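You operate a simulated robot arm through the tools that you are given. There is no shell and no other tool.

You run a simulated robot arm. Do the job below in one go: nothing can be reset, and whatever is moved stays where it is left.

## Task
Tighten the low turntable's clamp bolt, then wind the blue band round the rim.
Fine: green spanner, put back; band arm in, wind till the band closes on the damp cylinder, arm away. Where these are worked on the way, their far stop is far enough and under half their travel is too little: band arm.

Only the result counts: the job must be done as asked and must still hold three seconds after the hand-in. Knocking over, shifting, dropping, spilling or breaking anything else fails it.

## Robot
A 6-joint arm with a fingered hand, fixed in place. Base frame: the origin is at the foot of the arm, x ahead of it, y to its left, z up; the work surface is at about z = 0.85. Readings come in m, degrees, newtons and seconds.
With the tool pointing down near the work surface it reaches from about 0.3 to 0.7 m from the base axis. Its first joint turns from -166.0 to 166.0 degrees. Payload 4 kg.
Tool frame: the origin (TCP) lies between the finger pads and is the grasp point; the fingertips stand 0.022 m ahead of it; z points along the fingers, y is the line along which they close. The gripper opens to 0.112 m. The gripper's body begins 0.06 m behind the TCP. The gripper is a hand of 4 fingers: y runs from the thumb to the fingers, the wrist lies at [0, 0, -0.218] in the tool frame, and closing takes about 1.5 s.
Orientation is that of the tool frame in the base frame, as a unit quaternion [x, y, z, w]. With the fingers straight down and closing along the base's y, the tool's x points along the base's -x, its y along +y and its z along -z.

## Interface
- The arm moves only by the tool arm_command. Its arguments are lists of equal length, an entry for each row: "slide": the shift along the tool's x, y, z in units of 250 mm (1.0 is 250 mm), a list of three; "rot": the turn, a rotation vector about the tool's x, y, z in units of 120 degrees (1.0 is 120 degrees), a list of three. In form: {"slide": [[tx, ty, tz], ...], "rot": [[rx, ry, rz], ...]}. A call has 1 to 20 rows; each row is the pose to reach, as a shift and turn from the pose commanded when the call began, along the tool's axes at that moment. "fingers" is the closure, from 0 (fully open) to 1 (shut), set as the call begins (left out, the last holds). A call with a number of a shift or a turn outside -1 to 1 is refused whole. Rows are played at 5 a second. More than 0.05 m and 8.6 degrees between two rows, or a gripper value outside its range, and nothing of the call is played. A pose out of reach is approached as far as the arm can. The call stops where the force on the tool passes 60 N (or 10 N more than at its start, if that is more) or the arm is blocked; 0.2 s more then pass. The fingers move at their own pace (about 0.045 m/s each) and stop on an object; they squeeze with about 27 N. The grip force told is the motor's: it shows also when the fingers shut on nothing. Time passes only in rows, and 0.2 s behind the last, so rows that repeat a pose let the fingers close. The reply holds the time, the measured pose of the TCP, the force on the tool along the base axes, the opening and the grip force, in the units named above and with some noise, with the torque about the TCP (base axes, N m) and any sound that the robot's microphone picked up.
- Cameras (640 x 400 px; columns grow to the right, rows downward): "scene" is fixed at [0.2201, -0.4999, 1.447]; the picture's right is [0.60, -0.80, 0.00], its down [-0.69, -0.52, -0.50] and it looks along [0.40, 0.30, -0.87] (base axes); focal length 214 px, centre (320, 200). "wrist" rides on the gripper at [0.069, 0.004, -0.083] in the tool frame; the picture's right is [-0.06, 1.00, 0.00], its down [-0.77, -0.05, -0.64] and it looks along [-0.64, -0.04, 0.77] (tool axes); focal length 243 px, centre (320, 200). There is no depth. A picture from a camera that has moved, and an enlarged one, comes with that camera's place and axes in the base frame and with its lens.
- get_image(camera): a new picture of that camera. The clock stands still meanwhile.
- set_fingers(finger1, finger2, finger3, thumb_bend): sets how far each is bent, from 0 (flat) to 100 (curled in); at 30 the hand is open as for a grip, at 70 the pads meet at the TCP. One left out holds its place. A second passes; each finger stops where it meets its share of the squeeze, and holds until it gets a number again. A gripper value or a shape takes the hand back. It gives what a move gives, with no picture; readings hold the bend of each and the force on the fingers (four entries, about 0 where the hand has none), thumb and palm.
- preshape(shape): the hand has 4 fingers and takes this shape, open, in about a second: jaw (thumb against the fingers, like two jaws); tri (thumb and two fingers); tip (a fingertip pinch); poke (one finger out to press); point (the index stretched); flat (the hand flat); cup (the hand cupped); fist (a fist). The gripper value then closes the fingers along that shape, each until it touches; the sizes above hold for jaw. It gives what a move gives, with no picture.
- inspect(camera, box): a new picture of the part [left, top, right, bottom] of that camera's present view, enlarged. The clock stands still meanwhile.
- hand_in(): hands the job in; it is judged then, once.

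Nothing tells you positions but the pictures and the camera data. Unless the task says otherwise, let go and move clear before handing in.

The tools are called as name(argument=value, ...) on one line, values as JSON. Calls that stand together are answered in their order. arm_command: Moves the arm, as the interface text tells. Its arguments: {"type":"object","properties":{"slide":{"type":"array"},"rot":{"type":"array"},"fingers":{"type":"number"}},"required":["slide","rot"]} The other tools are called the same way: preshape (shape) gives the hand a shape; set_fingers (finger1, finger2, finger3, thumb_bend) moves the fingers one by one; get_image (camera) takes a picture; inspect (camera, box) takes an enlarged picture of a part of a camera's view; hand_in () hands the job in.

At the start:

```text
time: 0.0
position: [0.407, -0.2403, 1.2161]
tool_rot: [0.0, 1.0, 0.0, 0.0]
ft_force: [-0.5, -0.3, 0.4]
ft_torque: [-0.02, 0.0, 0.02]
opening: 0.1119
grasp_force: 0.0
shape: jaw
bend: [30.0, 30.0, 30.0, 30.0]
finger forces: [0.0, 0.0, 0.1, 0.0, 0.0, 0.0]
```

scene: 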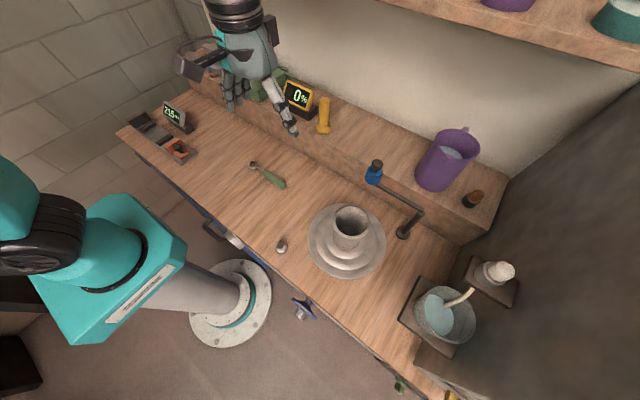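
wrist: 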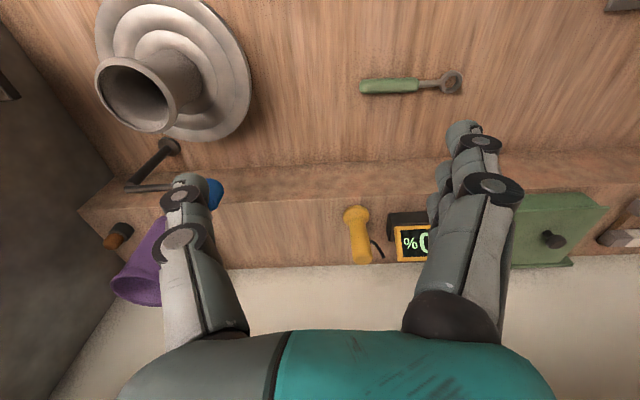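

I see a bench with a turntable carrying a grey cylinder, a green spanner, a blue-headed swinging arm (the band arm), and several meters and tools. I'll look closer before I move anything.

inspect(camera="scene", box=[240, 140, 440, 290])

inspect(camera="scene", box=[110, 60, 350, 210])

inspect(camera="scene", box=[380, 120, 540, 400])

inspect(camera="wrist", box=[60, 0, 300, 220])

inspect(camera="wrist", box=[340, 50, 480, 130])

inspect(camera="scene", box=[250, 220, 340, 330])

```text
2.67 times, centred on (340, 215) of scene
camera zoom: at [0.2201, -0.4999, 1.447], right [0.6, -0.8, 0.0], down [-0.69, -0.52, -0.5], along [0.4, 0.3, -0.87], focal length 572 px, centre (267, 160)
```

zoom: 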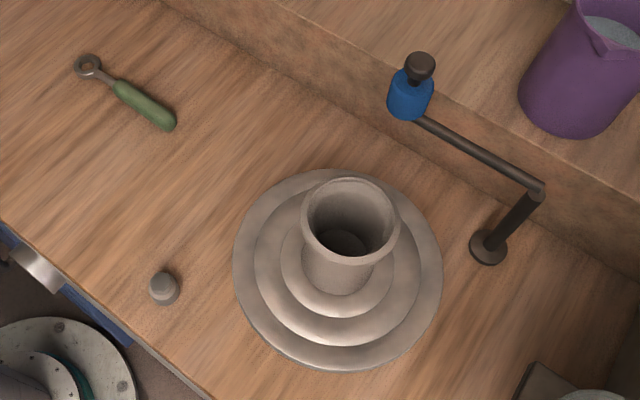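

```text
2.67 times, centred on (230, 135) of scene
camera zoom: at [0.2201, -0.4999, 1.447], right [0.6, -0.8, 0.0], down [-0.69, -0.52, -0.5], along [0.4, 0.3, -0.87], focal length 572 px, centre (560, 373)
```

zoom: 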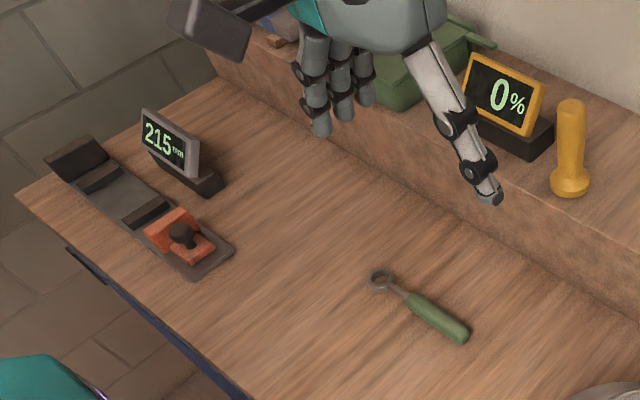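

```text
1.43 times, centred on (460, 260) of scene
camera zoom: at [0.2201, -0.4999, 1.447], right [0.6, -0.8, 0.0], down [-0.69, -0.52, -0.5], along [0.4, 0.3, -0.87], focal length 306 px, centre (120, 114)
```

zoom: 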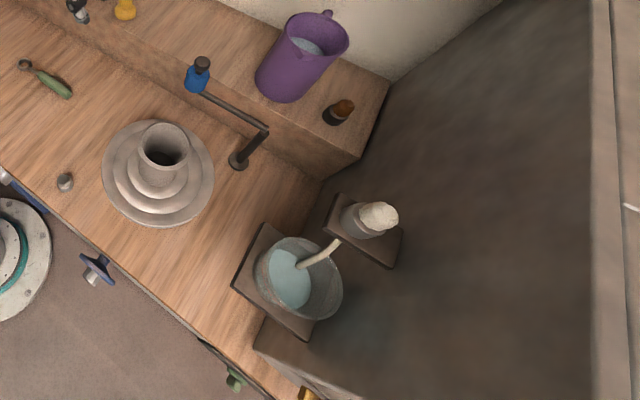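

```text
1.82 times, centred on (180, 110) of wrist
camera zoom: at [0.337, -0.2368, 1.2984], right [0.06, 1.0, 0.0], down [0.77, -0.05, 0.64], along [0.64, -0.04, -0.77], focal length 441 px, centre (574, 364)
```

zoom: 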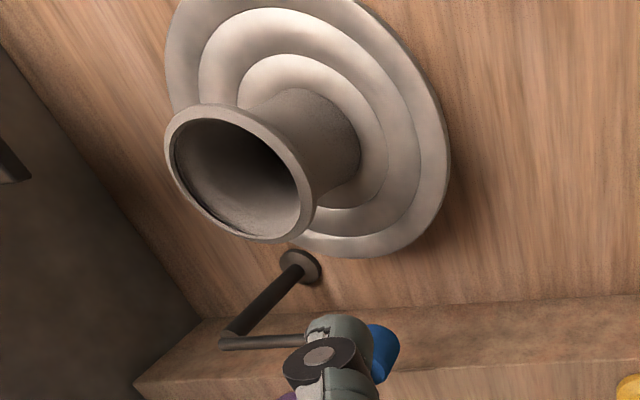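

```text
4.57 times, centred on (410, 90) of wrist
camera zoom: at [0.337, -0.2368, 1.2984], right [0.06, 1.0, 0.0], down [0.77, -0.05, 0.64], along [0.64, -0.04, -0.77], focal length 1109 px, centre (-91, 703)
```

zoom: 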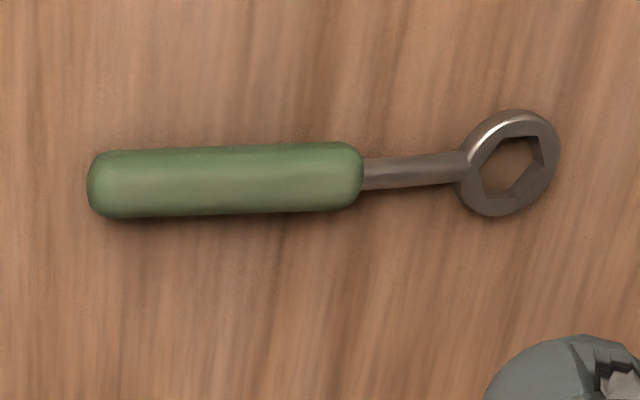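

```text
3.64 times, centred on (295, 275) of scene
camera zoom: at [0.2201, -0.4999, 1.447], right [0.6, -0.8, 0.0], down [-0.69, -0.52, -0.5], along [0.4, 0.3, -0.87], focal length 780 px, centre (411, -73)
```

zoom: 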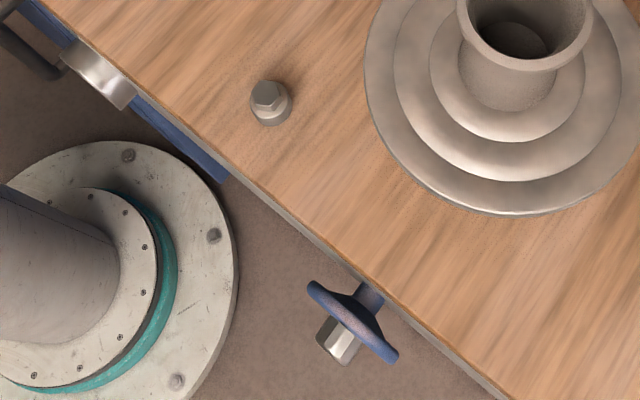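

The ring spanner lies along y at about x = 0.46, with its ring near y = -0.02 and its handle from -0.175 to -0.075. The hex bolt is near (0.30, -0.305) and the turntable is centred near (0.43, -0.44). I'll zoom in on the details next.

inspect(camera="scene", box=[264, 234, 300, 258])

inspect(camera="scene", box=[280, 285, 330, 325])

inspect(camera="scene", box=[360, 150, 430, 245])

inspect(camera="scene", box=[300, 195, 400, 285])

inspect(camera="scene", box=[360, 340, 480, 400])

inspect(camera="scene", box=[180, 200, 260, 260])

inspect(camera="scene", box=[110, 90, 210, 170])

```text
16.00 times, centred on (282, 246) of scene
camera zoom: at [0.2201, -0.4999, 1.447], right [0.6, -0.8, 0.0], down [-0.69, -0.52, -0.5], along [0.4, 0.3, -0.87], focal length 3432 px, centre (928, -536)
```

zoom: 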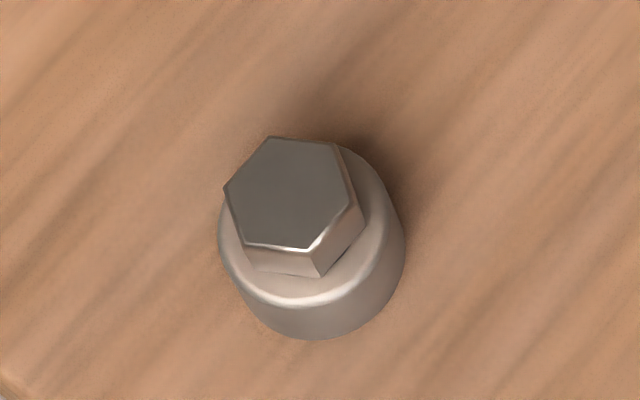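

```text
10.00 times, centred on (305, 305) of scene
camera zoom: at [0.2201, -0.4999, 1.447], right [0.6, -0.8, 0.0], down [-0.69, -0.52, -0.5], along [0.4, 0.3, -0.87], focal length 2145 px, centre (470, -850)
```

zoom: 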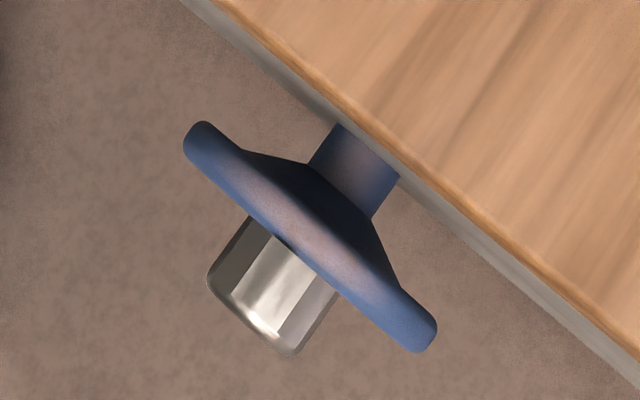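

```text
4.21 times, centred on (395, 198) of scene
camera zoom: at [0.2201, -0.4999, 1.447], right [0.6, -0.8, 0.0], down [-0.69, -0.52, -0.5], along [0.4, 0.3, -0.87], focal length 903 px, centre (4, 210)
```

zoom: 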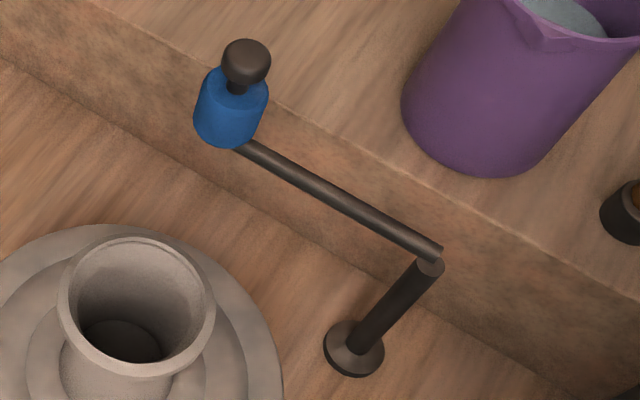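

```text
4.44 times, centred on (350, 240) of scene
camera zoom: at [0.2201, -0.4999, 1.447], right [0.6, -0.8, 0.0], down [-0.69, -0.52, -0.5], along [0.4, 0.3, -0.87], focal length 953 px, centre (187, 22)
```

zoom: 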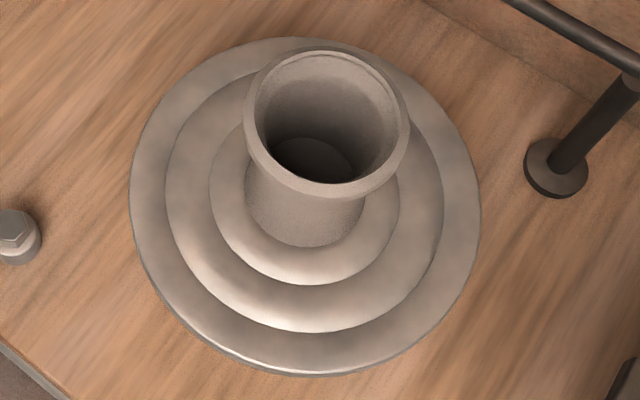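

```text
5.33 times, centred on (420, 370) of scene
camera zoom: at [0.2201, -0.4999, 1.447], right [0.6, -0.8, 0.0], down [-0.69, -0.52, -0.5], along [0.4, 0.3, -0.87], focal length 1144 px, centre (-213, -707)
```

zoom: 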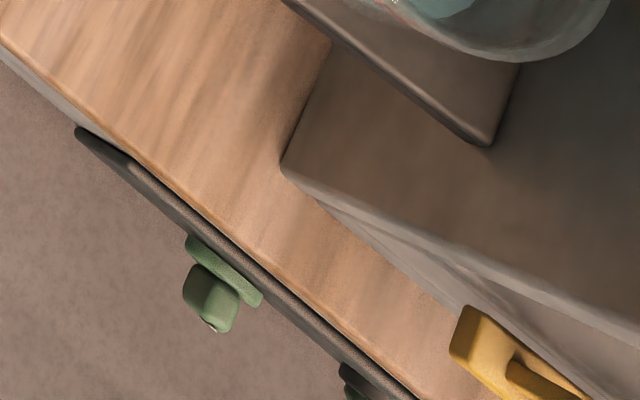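

```text
6.67 times, centred on (220, 230) of scene
camera zoom: at [0.2201, -0.4999, 1.447], right [0.6, -0.8, 0.0], down [-0.69, -0.52, -0.5], along [0.4, 0.3, -0.87], focal length 1430 px, centre (987, 0)
```

zoom: 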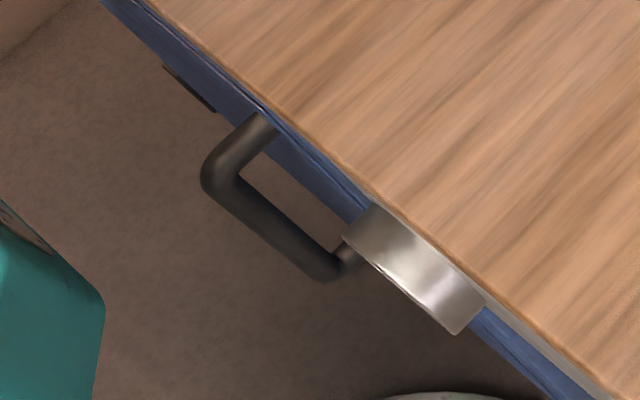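

```text
5.00 times, centred on (160, 130) of scene
camera zoom: at [0.2201, -0.4999, 1.447], right [0.6, -0.8, 0.0], down [-0.69, -0.52, -0.5], along [0.4, 0.3, -0.87], focal length 1072 px, centre (1120, 550)
```

zoom: 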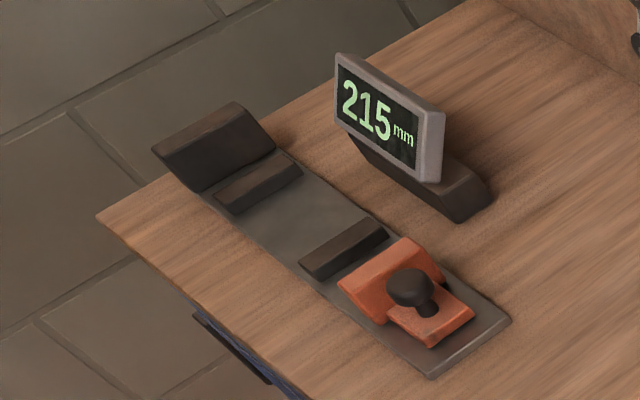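

The bench bolt matches the spanner ring: about 22 mm across the corners, with its corners at 0/60/120° in the base frame. I'll zoom in on the ring's hex to get its alignment to the handle.

inspect(camera="wrist", box=[436, 68, 468, 98])

inspect(camera="scene", box=[245, 155, 293, 193])

inspect(camera="wrist", box=[340, 190, 460, 270])

```text
13.33 times, centred on (452, 83) of wrist
camera zoom: at [0.337, -0.2368, 1.2984], right [0.06, 1.0, 0.0], down [0.77, -0.05, 0.64], along [0.64, -0.04, -0.77], focal length 3235 px, centre (-1440, 1760)
```

zoom: 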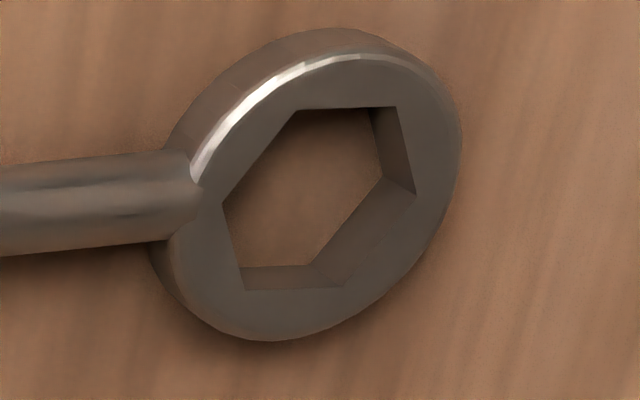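

```text
10.53 times, centred on (269, 174) of scene
camera zoom: at [0.2201, -0.4999, 1.447], right [0.6, -0.8, 0.0], down [-0.69, -0.52, -0.5], along [0.4, 0.3, -0.87], focal length 2258 px, centre (857, 474)
```

zoom: 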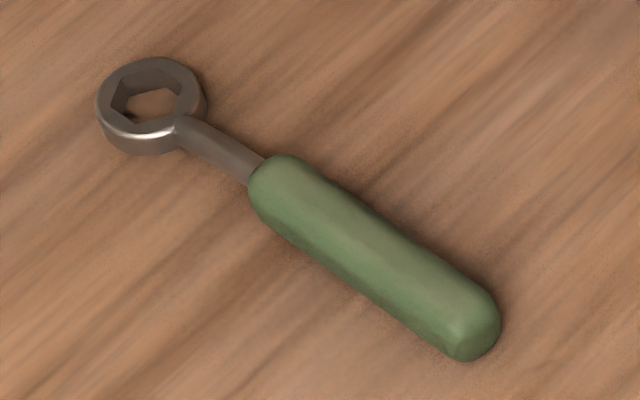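

```text
5.00 times, centred on (400, 230) of wrist
camera zoom: at [0.337, -0.2368, 1.2984], right [0.06, 1.0, 0.0], down [0.77, -0.05, 0.64], along [0.64, -0.04, -0.77], focal length 1213 px, centre (-80, 50)
```

zoom: 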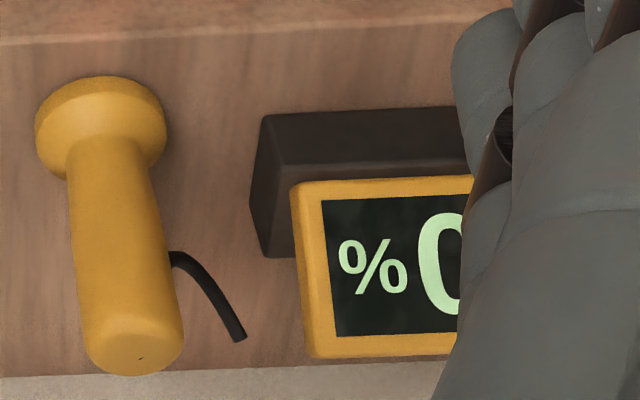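

The ring's corners line up with the handle axis, so the handle has to sit at a multiple of 60° when the ring is on the bolt. Next I'll hover over the spanner handle with the hand turned so it closes across the handle.

arm_command(slide=[[-0.017, 0.0384, 0.0553], [-0.034, 0.0768, 0.1107], [-0.051, 0.1153, 0.166], [-0.068, 0.1537, 0.2213], [-0.085, 0.1921, 0.2767], [-0.102, 0.2305, 0.332], [-0.119, 0.2689, 0.3873], [-0.136, 0.3073, 0.4427], [-0.153, 0.3458, 0.498], [-0.17, 0.3842, 0.5533], [-0.187, 0.4226, 0.6087], [-0.204, 0.461, 0.664]], rot=[[0, 0, 0.0637], [0, 0, 0.1273], [0, 0, 0.191], [0, 0, 0.2547], [0, 0, 0.3183], [0, 0, 0.382], [0, 0, 0.4457], [0, 0, 0.5093], [0, 0, 0.573], [0, 0, 0.6367], [0, 0, 0.7003], [0, 0, 0.764]], fingers=0)

```text
time: 2.6
position: [0.4581, -0.1248, 1.0501]
tool_rot: [0.718, 0.696, 0.0, 0.001]
ft_force: [0.2, -0.3, -0.9]
ft_torque: [-0.01, 0.03, -0.01]
opening: 0.1121
grasp_force: 0.1
shape: jaw
bend: [30.0, 30.0, 30.0, 30.0]
finger forces: [0.1, 0.0, 0.0, 0.0, 0.0, 0.0]
```

get_image(camera="wrist")

get_image(camera="scene")

```text
taken
camera wrist: at [0.4636, -0.0568, 1.1321], right [1.0, -0.1, 0.0], down [-0.07, -0.76, 0.64], along [-0.06, -0.64, -0.77], focal length 243 px, centre (320, 200)
```

wrist: 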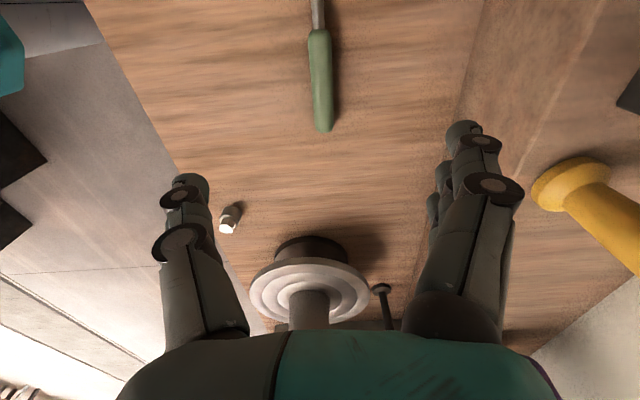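

```text
taken
```

scene: 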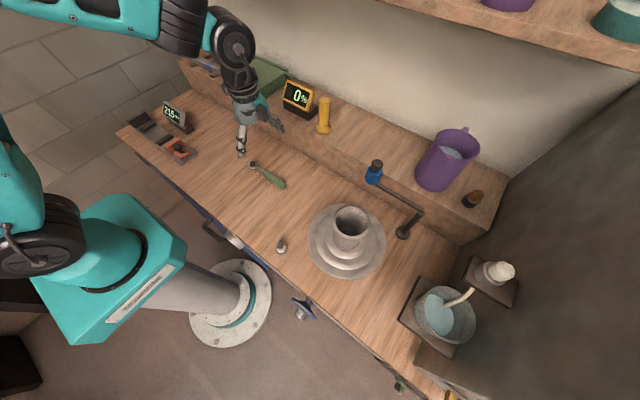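

The hand is over the handle. I'll zoom in on the turntable, because this low view shows it in profile, and on the handle.

inspect(camera="wrist", box=[200, 190, 420, 340])

inspect(camera="wrist", box=[270, 0, 390, 140])

inspect(camera="scene", box=[220, 60, 310, 200])

```text
2.67 times, centred on (310, 265) of wrist
camera zoom: at [0.4636, -0.0568, 1.1321], right [1.0, -0.1, 0.0], down [-0.07, -0.76, 0.64], along [-0.06, -0.64, -0.77], focal length 647 px, centre (347, 27)
```

zoom: 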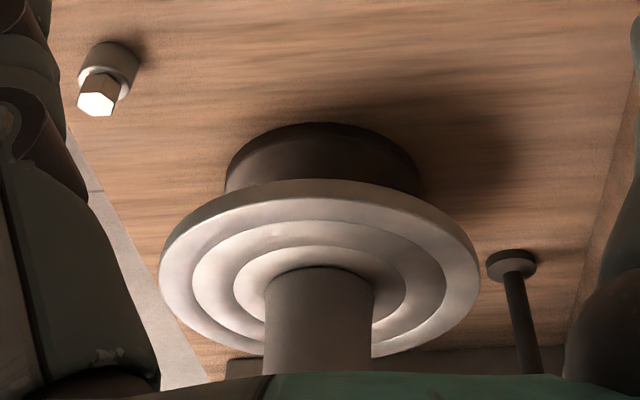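

```text
2.86 times, centred on (330, 70) of wrist
camera zoom: at [0.4636, -0.0568, 1.1321], right [1.0, -0.1, 0.0], down [-0.07, -0.76, 0.64], along [-0.06, -0.64, -0.77], focal length 693 px, centre (291, 571)
```

zoom: 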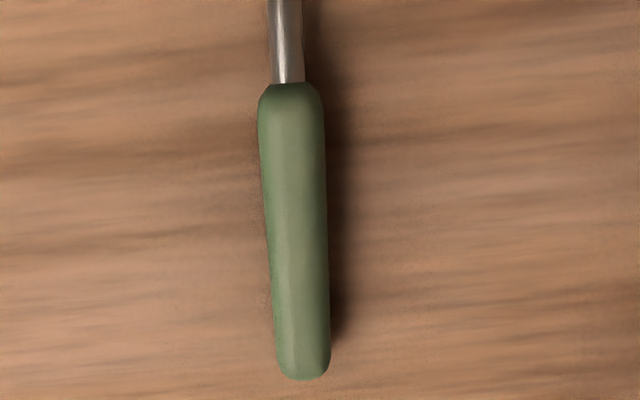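

```text
2.86 times, centred on (265, 130) of scene
camera zoom: at [0.2201, -0.4999, 1.447], right [0.6, -0.8, 0.0], down [-0.69, -0.52, -0.5], along [0.4, 0.3, -0.87], focal length 613 px, centre (477, 400)
```

zoom: 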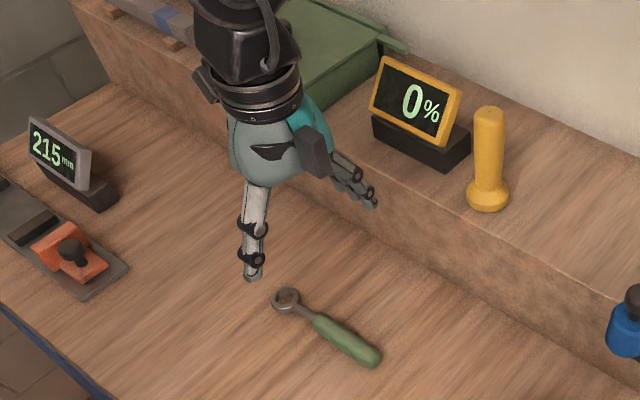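

The turntable plate is raised: its top is at about z = 0.92, it's centred near (0.41, -0.444), and its radius is about 0.10. Next I'll lower onto the spanner handle, which is at (0.459, -0.127).

arm_command(slide=[[0, 0.004, 0.14], [0, 0.004, 0.28], [0, 0.004, 0.42], [0, 0.004, 0.56], [0, 0.004, 0.64], [0, 0.004, 0.68]], rot=[[0, 0, 0.005], [0, 0, 0.005], [0, 0, 0.005], [0, 0, 0.005], [0, 0, 0.005], [0, 0, 0.005]])

inspect(camera="scene", box=[220, 100, 310, 200])

get_image(camera="wrist")

```text
time: 4.0
position: [0.4591, -0.1264, 0.8793]
tool_rot: [0.721, 0.693, 0.0, 0.0]
ft_force: [0.0, -0.4, -0.1]
ft_torque: [-0.04, 0.01, 0.01]
opening: 0.1119
grasp_force: 0.0
shape: jaw
bend: [30.0, 30.0, 30.0, 30.0]
finger forces: [0.1, 0.1, 0.1, 0.0, 0.1, 0.1]
```

```text
4.00 times, centred on (265, 150) of scene
camera zoom: at [0.2201, -0.4999, 1.447], right [0.6, -0.8, 0.0], down [-0.69, -0.52, -0.5], along [0.4, 0.3, -0.87], focal length 858 px, centre (540, 400)
```

zoom: 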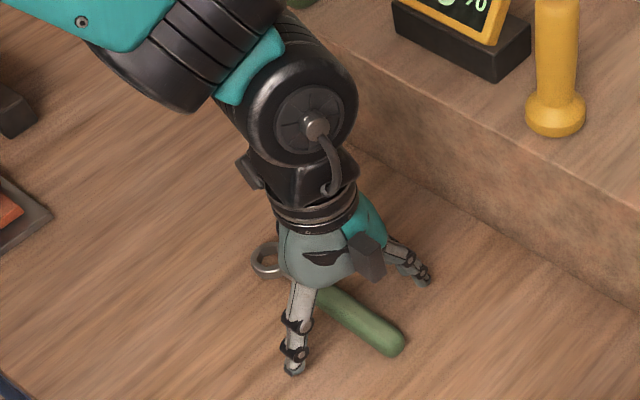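

```text
taken
camera wrist: at [0.4657, -0.0569, 0.9618], right [0.99, -0.1, 0.0], down [-0.08, -0.76, 0.64], along [-0.07, -0.64, -0.77], focal length 243 px, centre (320, 200)
```

wrist: 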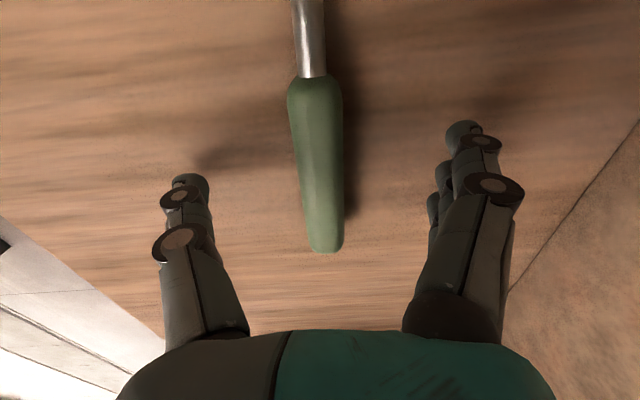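

The handle sits between the thumb and the fingers. I'll close the hand now.

arm_command(slide=[[0, 0, 0], [0, 0, 0], [0, 0, 0], [0, 0, 0], [0, 0, 0], [0, 0, 0], [0, 0, 0], [0, 0, 0], [0, 0, 0]], rot=[[0, 0, 0], [0, 0, 0], [0, 0, 0], [0, 0, 0], [0, 0, 0], [0, 0, 0], [0, 0, 0], [0, 0, 0], [0, 0, 0]], fingers=1)

get_image(camera="wrist")

inspect(camera="scene", box=[220, 100, 310, 200])

```text
time: 6.0
position: [0.459, -0.1257, 0.8794]
tool_rot: [0.721, 0.693, -0.001, 0.001]
ft_force: [0.1, -0.1, 0.3]
ft_torque: [-0.01, -0.04, 0.01]
opening: 0.0165
grasp_force: 26.7
shape: jaw
bend: [72.0, 72.0, 72.0, 70.0]
finger forces: [8.1, 8.1, 8.1, 0.1, 24.2, 0.0]
```

```text
taken
camera wrist: at [0.4657, -0.0569, 0.9619], right [0.99, -0.1, 0.0], down [-0.08, -0.76, 0.64], along [-0.07, -0.64, -0.77], focal length 243 px, centre (320, 200)
```

wrist: 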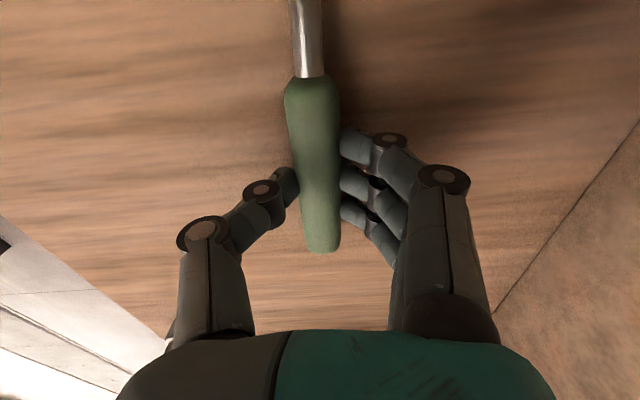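

```text
4.00 times, centred on (265, 150) of scene
camera zoom: at [0.2201, -0.4999, 1.447], right [0.6, -0.8, 0.0], down [-0.69, -0.52, -0.5], along [0.4, 0.3, -0.87], focal length 858 px, centre (540, 400)
```

zoom: 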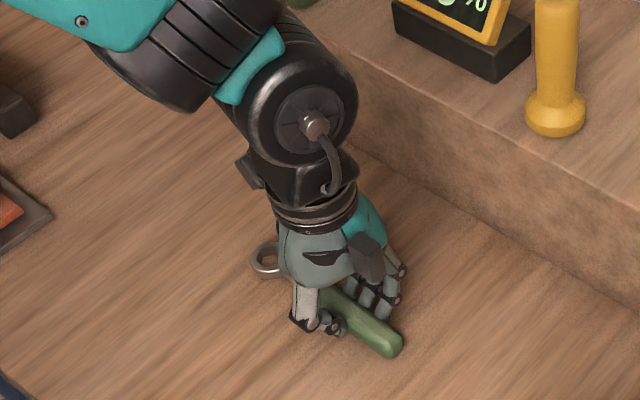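

The hand holds the handle with about 24 N. I'll lift it a little and check that it stays in the grip.

arm_command(slide=[[0, 0, -0.02], [0, 0, -0.05], [0, 0, -0.08], [0, 0, -0.08]], rot=[[0, 0, 0], [0, 0, 0], [0, 0, 0], [0, 0, 0]])

inspect(camera="scene", box=[230, 130, 300, 190])

get_image(camera="wrist")

```text
time: 7.0
position: [0.4578, -0.1256, 0.8999]
tool_rot: [0.721, 0.693, 0.0, -0.001]
ft_force: [-0.2, 0.7, -0.6]
ft_torque: [-0.02, -0.04, 0.04]
opening: 0.0163
grasp_force: 27.1
shape: jaw
bend: [72.0, 72.0, 72.0, 70.0]
finger forces: [8.0, 8.1, 8.1, 0.1, 24.2, 0.1]
```

```text
6.67 times, centred on (265, 160) of scene
camera zoom: at [0.2201, -0.4999, 1.447], right [0.6, -0.8, 0.0], down [-0.69, -0.52, -0.5], along [0.4, 0.3, -0.87], focal length 1430 px, centre (687, 467)
```

zoom: 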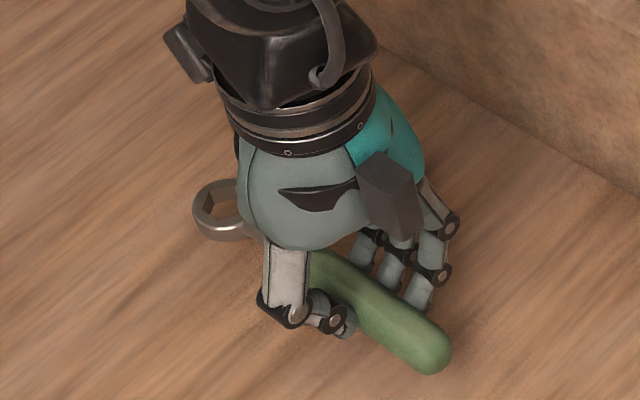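

```text
taken
camera wrist: at [0.4656, -0.057, 0.9823], right [0.99, -0.1, 0.0], down [-0.08, -0.76, 0.64], along [-0.07, -0.64, -0.77], focal length 243 px, centre (320, 200)
```

wrist: 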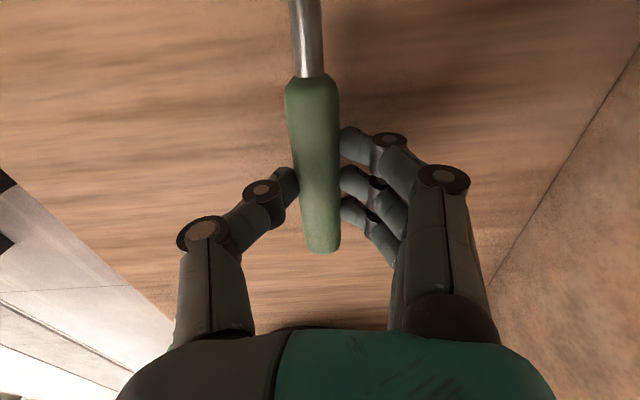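

The spanner lifts cleanly with the hand. I'll raise it and bring it round towards the bolt, rotating so the handle ends up at about 120°, which allows a clockwise stroke down to near 0°.

arm_command(slide=[[0, 0, -0.13], [0, 0, -0.26], [0, 0, -0.4], [-0.0149, -0.0295, -0.4], [-0.0298, -0.0591, -0.4], [-0.0448, -0.0886, -0.4], [-0.0597, -0.1182, -0.4], [-0.0746, -0.1477, -0.4], [-0.0895, -0.1772, -0.4], [-0.1045, -0.2068, -0.4], [-0.1194, -0.2363, -0.4], [-0.1343, -0.2658, -0.4], [-0.1492, -0.2954, -0.4], [-0.1642, -0.3249, -0.4], [-0.1791, -0.3545, -0.4], [-0.194, -0.384, -0.4]], rot=[[0, 0, 0], [0, 0, 0], [0, 0, 0], [0, 0, -0.0681], [0, 0, -0.1362], [0, 0, -0.2042], [0, 0, -0.2723], [0, 0, -0.3404], [0, 0, -0.4085], [0, 0, -0.4765], [0, 0, -0.5446], [0, 0, -0.6127], [0, 0, -0.6808], [0, 0, -0.7488], [0, 0, -0.8169], [0, 0, -0.885]])

```text
time: 10.4
position: [0.3605, -0.1699, 1.001]
tool_rot: [-0.122, 0.993, 0.0, 0.0]
ft_force: [-0.5, -0.2, -1.9]
ft_torque: [0.02, 0.0, 0.01]
opening: 0.0164
grasp_force: 27.1
shape: jaw
bend: [72.0, 72.0, 72.0, 70.0]
finger forces: [8.1, 8.1, 8.1, 0.0, 24.3, 0.1]
```

arm_command(slide=[[0.0363, -0.0065, 0], [0.0726, -0.013, 0], [0.1089, -0.0195, 0], [0.1452, -0.0259, 0], [0.1815, -0.0324, 0], [0.2178, -0.0389, 0], [0.2542, -0.0454, 0], [0.2905, -0.0519, 0], [0.3268, -0.0584, 0], [0.3631, -0.0648, 0], [0.3994, -0.0713, 0], [0.4357, -0.0778, 0], [0.472, -0.0843, 0]], rot=[[0, 0, -0.0681], [0, 0, -0.1362], [0, 0, -0.2042], [0, 0, -0.2723], [0, 0, -0.3404], [0, 0, -0.4085], [0, 0, -0.4765], [0, 0, -0.5446], [0, 0, -0.6127], [0, 0, -0.6808], [0, 0, -0.7488], [0, 0, -0.8169], [0, 0, -0.885]])

get_image(camera="scene")

get_image(camera="wrist")

```text
time: 13.2
position: [0.2322, 0.1356, 0.9837]
tool_rot: [0.848, -0.531, 0.011, 0.005]
ft_force: [0.6, 0.3, -2.2]
ft_torque: [0.0, -0.01, -0.01]
opening: 0.0163
grasp_force: 27.0
shape: jaw
bend: [72.0, 72.0, 72.0, 70.0]
finger forces: [8.2, 8.2, 8.3, 0.1, 24.4, 0.0]
out of reach, approached as far as the arm can: row 5, 6, 7, 8, 9, 10, 11, 12, 13
```

```text
taken
```

scene: 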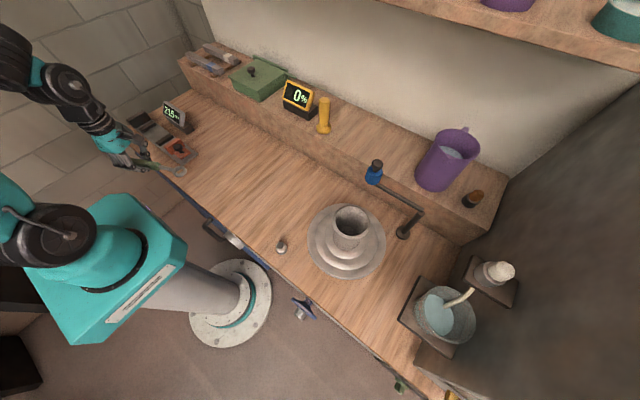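

```text
taken
camera wrist: at [0.2571, 0.0715, 1.0677], right [-0.93, -0.38, 0.0], down [-0.3, 0.72, 0.62], along [-0.23, 0.58, -0.78], focal length 243 px, centre (320, 200)
```

wrist: 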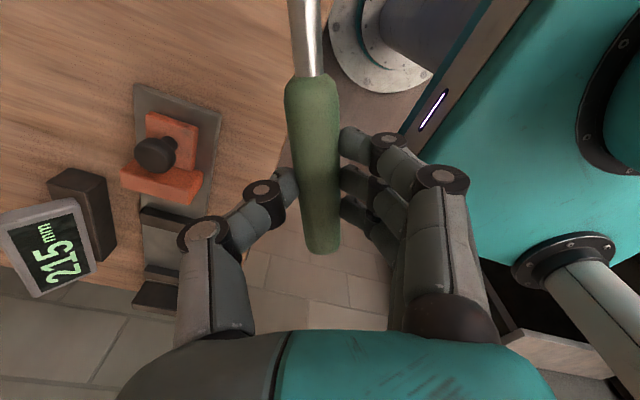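

The last wrist joint hit its limit and the arm swung to the left. I'll rise a little first, then unwind that rotation and approach the bolt by turning the other way.

arm_command(slide=[[0, 0, -0.1], [0, 0, -0.2], [0, 0, -0.3]], rot=[[0, 0, 0], [0, 0, 0], [0, 0, 0]])

get_image(camera="scene")

```text
time: 14.0
position: [0.2318, 0.1363, 1.0614]
tool_rot: [0.846, -0.533, 0.01, 0.007]
ft_force: [0.7, 0.9, -1.2]
ft_torque: [0.01, 0.02, 0.0]
opening: 0.0166
grasp_force: 27.3
shape: jaw
bend: [72.0, 72.0, 72.0, 70.0]
finger forces: [8.1, 8.0, 8.1, 0.0, 24.2, 0.1]
out of reach, approached as far as the arm can: row 3
```

```text
taken
```

scene: 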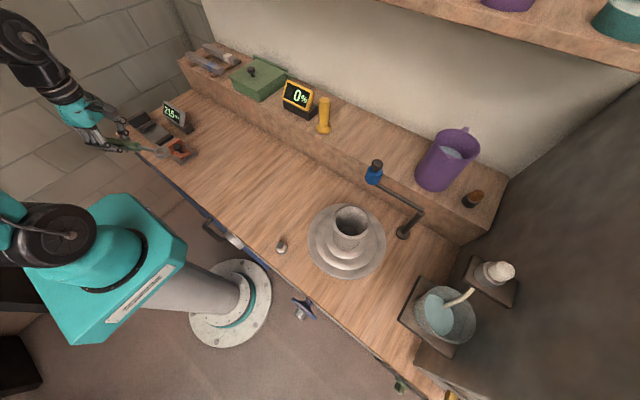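

arm_command(slide=[[0.0501, -0.0381, 0], [0.1002, -0.0762, 0], [0.1503, -0.1143, 0], [0.2003, -0.1523, 0], [0.2504, -0.1904, 0], [0.3005, -0.2285, 0], [0.3506, -0.2666, 0], [0.4007, -0.3047, 0], [0.4508, -0.3428, 0], [0.5008, -0.3808, 0], [0.5509, -0.4189, 0], [0.601, -0.457, 0]], rot=[[0, 0, 0.0694], [0, 0, 0.1389], [0, 0, 0.2083], [0, 0, 0.2778], [0, 0, 0.3472], [0, 0, 0.4167], [0, 0, 0.4861], [0, 0, 0.5555], [0, 0, 0.625], [0, 0, 0.6944], [0, 0, 0.7639], [0, 0, 0.8333]])

```text
time: 16.6
position: [0.4024, 0.0486, 1.0672]
tool_rot: [-0.136, 0.991, -0.012, 0.004]
ft_force: [1.1, 0.0, -1.2]
ft_torque: [-0.03, -0.02, -0.05]
opening: 0.0164
grasp_force: 27.3
shape: jaw
bend: [72.0, 72.0, 72.0, 70.0]
finger forces: [8.1, 8.1, 8.1, 0.0, 24.3, 0.0]
```

arm_command(slide=[[0, 0, 0], [0, 0, 0]], rot=[[-0.006, 0.001, 0], [-0.0118, 0.0021, 0]])

```text
time: 17.2
position: [0.4033, 0.0493, 1.0667]
tool_rot: [-0.137, 0.991, 0.0, 0.0]
ft_force: [-0.5, 1.1, -1.6]
ft_torque: [0.02, -0.02, -0.02]
opening: 0.0165
grasp_force: 27.1
shape: jaw
bend: [72.0, 72.0, 72.0, 70.0]
finger forces: [8.1, 8.0, 8.1, 0.0, 24.2, 0.0]
```

arm_command(slide=[[0.017, -0.0572, 0.01], [0.034, -0.1144, 0.02], [0.051, -0.1716, 0.03], [0.068, -0.2288, 0.04], [0.085, -0.286, 0.05], [0.102, -0.3432, 0.06], [0.119, -0.4004, 0.07], [0.136, -0.4576, 0.08], [0.153, -0.5148, 0.09], [0.17, -0.572, 0.1], [0.187, -0.6292, 0.11], [0.204, -0.6864, 0.12]], rot=[[0, 0, 0.0694], [0, 0, 0.1389], [0, 0, 0.2083], [0, 0, 0.2778], [0, 0, 0.3472], [0, 0, 0.4167], [0, 0, 0.4861], [0, 0, 0.5555], [0, 0, 0.625], [0, 0, 0.6944], [0, 0, 0.7639], [0, 0, 0.8333]])

```text
time: 19.8
position: [0.401, -0.1303, 1.0368]
tool_rot: [0.672, 0.741, 0.002, 0.0]
ft_force: [-0.2, 0.3, -0.8]
ft_torque: [-0.01, -0.01, -0.01]
opening: 0.0164
grasp_force: 26.8
shape: jaw
bend: [72.0, 72.0, 72.0, 70.0]
finger forces: [8.1, 8.1, 8.2, 0.1, 24.1, 0.0]
```

arm_command(slide=[[-0.0512, -0.0713, 0.0189], [-0.1024, -0.1427, 0.0378], [-0.1536, -0.214, 0.0568], [-0.2048, -0.2853, 0.0757], [-0.256, -0.3567, 0.0946], [-0.3072, -0.428, 0.1135], [-0.3584, -0.4993, 0.1324], [-0.4096, -0.5707, 0.1513], [-0.4608, -0.642, 0.1703], [-0.512, -0.7133, 0.1892], [-0.5632, -0.7847, 0.2081], [-0.6144, -0.856, 0.227]], rot=[[0, 0, 0.0664], [0, 0, 0.1328], [0, 0, 0.1993], [0, 0, 0.2657], [0, 0, 0.3321], [0, 0, 0.3985], [0, 0, 0.4649], [0, 0, 0.5313], [0, 0, 0.5978], [0, 0, 0.6642], [0, 0, 0.7306], [0, 0, 0.797]])

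get_image(camera="scene")

inspect(camera="scene", box=[240, 190, 330, 270])

get_image(camera="wrist")

```text
time: 22.4
position: [0.2028, -0.3034, 0.9804]
tool_rot: [1.0, 0.0, 0.001, -0.001]
ft_force: [0.5, 0.6, -0.5]
ft_torque: [0.0, 0.02, 0.03]
opening: 0.0163
grasp_force: 26.7
shape: jaw
bend: [72.0, 72.0, 72.0, 70.0]
finger forces: [8.1, 8.0, 8.0, 0.1, 24.2, 0.0]
```

```text
taken
```

scene: 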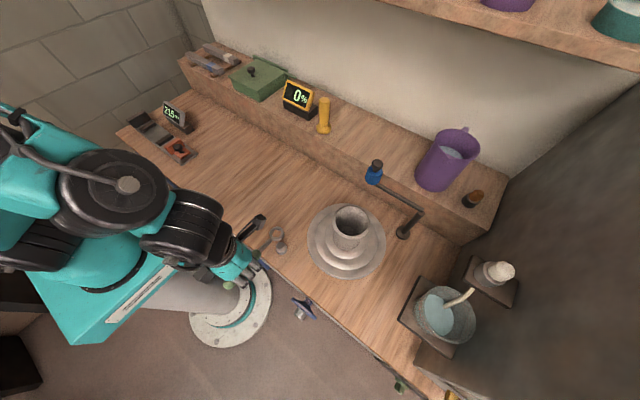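

```text
5.00 times, centred on (285, 230) of scene
camera zoom: at [0.2201, -0.4999, 1.447], right [0.6, -0.8, 0.0], down [-0.69, -0.52, -0.5], along [0.4, 0.3, -0.87], focal length 1072 px, centre (495, 50)
```

zoom: 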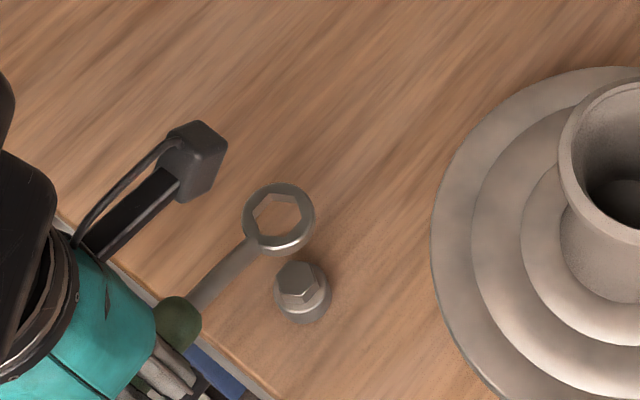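

```text
taken
camera wrist: at [0.2724, -0.3086, 1.062], right [-0.06, -1.0, 0.0], down [-0.77, 0.05, 0.64], along [-0.64, 0.04, -0.77], focal length 243 px, centre (320, 200)
```

wrist: 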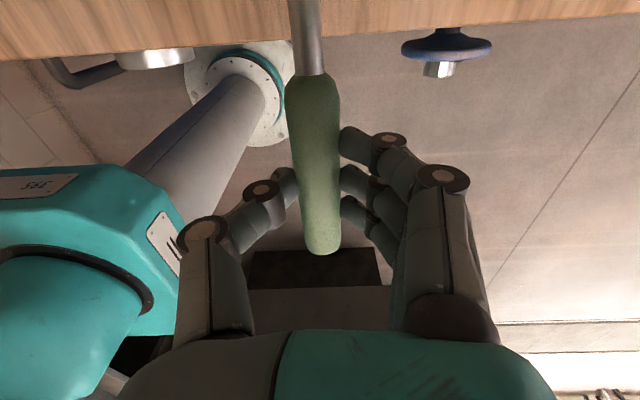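

Now the ring is clearly visible next to the bolt. I'll zoom in to measure its offset precisely.

inspect(camera="scene", box=[264, 220, 304, 260])

```text
10.00 times, centred on (284, 240) of scene
camera zoom: at [0.2201, -0.4999, 1.447], right [0.6, -0.8, 0.0], down [-0.69, -0.52, -0.5], along [0.4, 0.3, -0.87], focal length 2145 px, centre (680, -200)
```

zoom: 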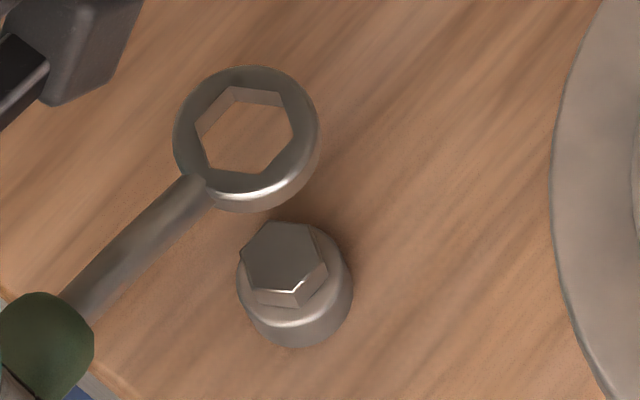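

arm_command(slide=[[-0.014, 0.008, 0.06], [-0.028, 0.016, 0.12], [-0.028, 0.016, 0.18], [-0.028, 0.016, 0.18]], rot=[[0, 0, 0], [0, 0, 0], [0, 0, 0], [0, 0, 0]])

inspect(camera="scene", box=[264, 226, 304, 256])

```text
time: 23.4
position: [0.196, -0.3078, 0.9335]
tool_rot: [1.0, 0.001, 0.0, 0.0]
ft_force: [0.4, -0.1, -2.5]
ft_torque: [-0.01, 0.04, 0.04]
opening: 0.0164
grasp_force: 27.1
shape: jaw
bend: [72.0, 72.0, 72.0, 70.0]
finger forces: [8.1, 8.1, 8.2, 0.0, 24.2, 0.0]
```

```text
13.33 times, centred on (284, 241) of scene
camera zoom: at [0.2201, -0.4999, 1.447], right [0.6, -0.8, 0.0], down [-0.69, -0.52, -0.5], along [0.4, 0.3, -0.87], focal length 2860 px, centre (800, -347)
```

zoom: 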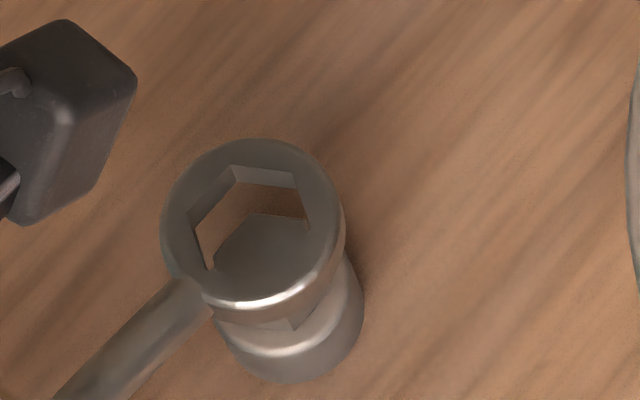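

The ring is just above the bolt, but the spanner seems to have drooped a little in the grip. I'll measure that tilt in both cameras.

inspect(camera="wrist", box=[250, 0, 390, 280])

inspect(camera="scene", box=[272, 231, 296, 249])

inspect(camera="scene", box=[220, 225, 300, 300])

```text
1.43 times, centred on (320, 140) of wrist
camera zoom: at [0.265, -0.3125, 1.0161], right [-0.06, -1.0, 0.0], down [-0.77, 0.05, 0.64], along [-0.64, 0.04, -0.77], focal length 347 px, centre (320, 286)
```

zoom: 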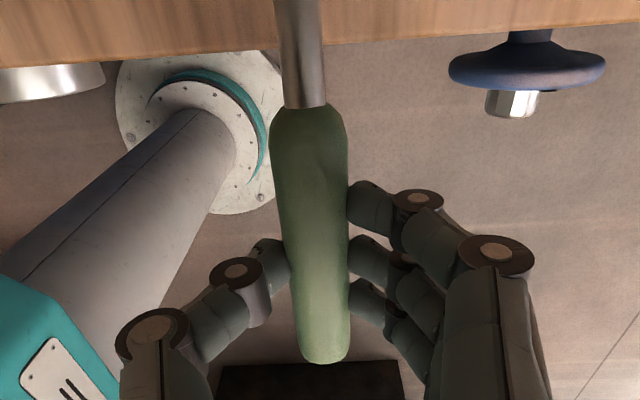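

```text
16.00 times, centred on (284, 240) of scene
camera zoom: at [0.2201, -0.4999, 1.447], right [0.6, -0.8, 0.0], down [-0.69, -0.52, -0.5], along [0.4, 0.3, -0.87], focal length 3432 px, centre (896, -440)
```

zoom: 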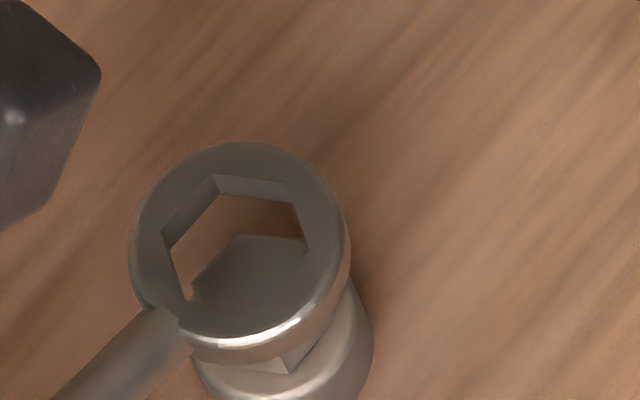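

```text
5.33 times, centred on (260, 262) of scene
camera zoom: at [0.2201, -0.4999, 1.447], right [0.6, -0.8, 0.0], down [-0.69, -0.52, -0.5], along [0.4, 0.3, -0.87], focal length 1144 px, centre (640, -133)
```

zoom: 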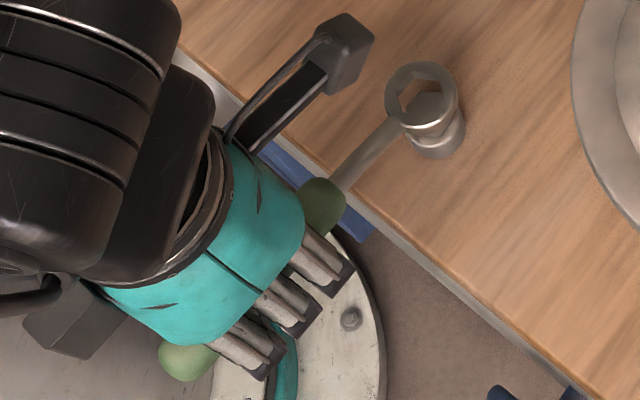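

The handle hasn't actually drooped, since its pose in the wrist view is unchanged. I'll lower until the ring is a few millimetres above the bolt and refine the alignment there.

arm_command(slide=[[0.004, -0.014, 0.036], [0.004, -0.014, 0.072], [0.004, -0.014, 0.072]], rot=[[0, 0, 0], [0, 0, 0], [0, 0, 0]])

inspect(camera="scene", box=[272, 235, 296, 253])

```text
time: 24.2
position: [0.1964, -0.3046, 0.9152]
tool_rot: [1.0, 0.001, 0.001, -0.001]
ft_force: [0.0, -0.7, -1.2]
ft_torque: [-0.02, 0.02, -0.04]
opening: 0.0165
grasp_force: 26.7
shape: jaw
bend: [72.0, 72.0, 72.0, 70.0]
finger forces: [8.3, 8.1, 8.0, 0.0, 24.2, 0.0]
```

```text
16.00 times, centred on (284, 244) of scene
camera zoom: at [0.2201, -0.4999, 1.447], right [0.6, -0.8, 0.0], down [-0.69, -0.52, -0.5], along [0.4, 0.3, -0.87], focal length 3432 px, centre (896, -504)
```

zoom: 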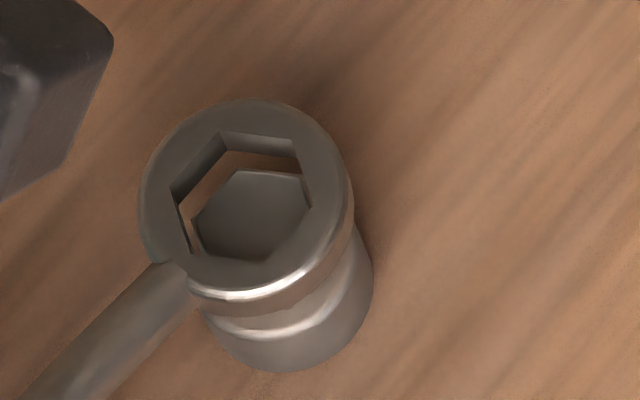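

arm_command(slide=[[0, 0, 0.012], [0, 0, 0.02], [0, 0, 0.02]], rot=[[0, 0, 0], [0, 0, 0], [0, 0, 0]])

inspect(camera="scene", box=[272, 236, 292, 251])

```text
time: 25.0
position: [0.1957, -0.3049, 0.9109]
tool_rot: [1.0, 0.001, 0.001, -0.001]
ft_force: [-1.4, 0.0, 0.2]
ft_torque: [0.03, -0.08, -0.06]
opening: 0.0162
grasp_force: 27.2
shape: jaw
bend: [72.0, 72.0, 72.0, 70.0]
finger forces: [9.4, 8.1, 7.6, 0.1, 24.4, 0.0]
```

```text
16.00 times, centred on (282, 244) of scene
camera zoom: at [0.2201, -0.4999, 1.447], right [0.6, -0.8, 0.0], down [-0.69, -0.52, -0.5], along [0.4, 0.3, -0.87], focal length 3432 px, centre (928, -496)
```

zoom: 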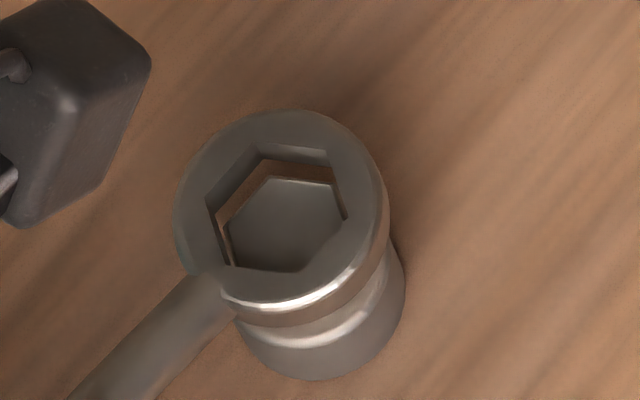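

The ring is nearly on the hex and about 1 mm too far towards +x/+y. I'll nudge it and press down gently.

arm_command(slide=[[-0.002, 0.0034, -0.004], [-0.002, 0.0034, 0.004], [-0.002, 0.0034, 0.012], [-0.002, 0.0034, 0.012]], rot=[[0, 0, 0], [0, 0, 0], [0, 0, 0], [0, 0, 0]])

inspect(camera="scene", box=[272, 236, 292, 251])

```text
time: 26.0
position: [0.1957, -0.3044, 0.9077]
tool_rot: [1.0, 0.002, 0.001, -0.001]
ft_force: [-0.3, -1.5, 0.9]
ft_torque: [0.0, -0.15, -0.06]
opening: 0.0163
grasp_force: 27.4
shape: jaw
bend: [73.0, 72.0, 72.0, 70.0]
finger forces: [10.0, 8.0, 7.4, 0.0, 24.8, 0.0]
```

```text
16.00 times, centred on (282, 244) of scene
camera zoom: at [0.2201, -0.4999, 1.447], right [0.6, -0.8, 0.0], down [-0.69, -0.52, -0.5], along [0.4, 0.3, -0.87], focal length 3432 px, centre (928, -496)
```

zoom: 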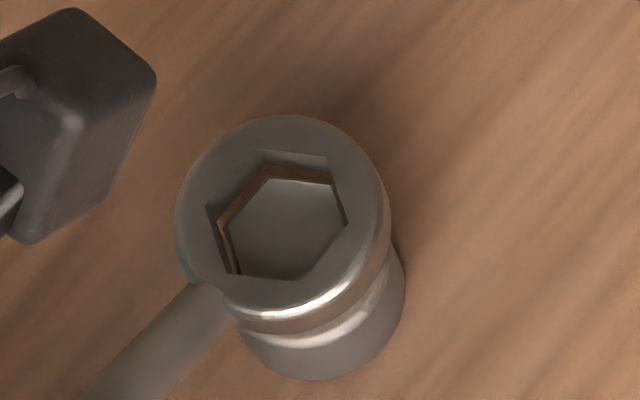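

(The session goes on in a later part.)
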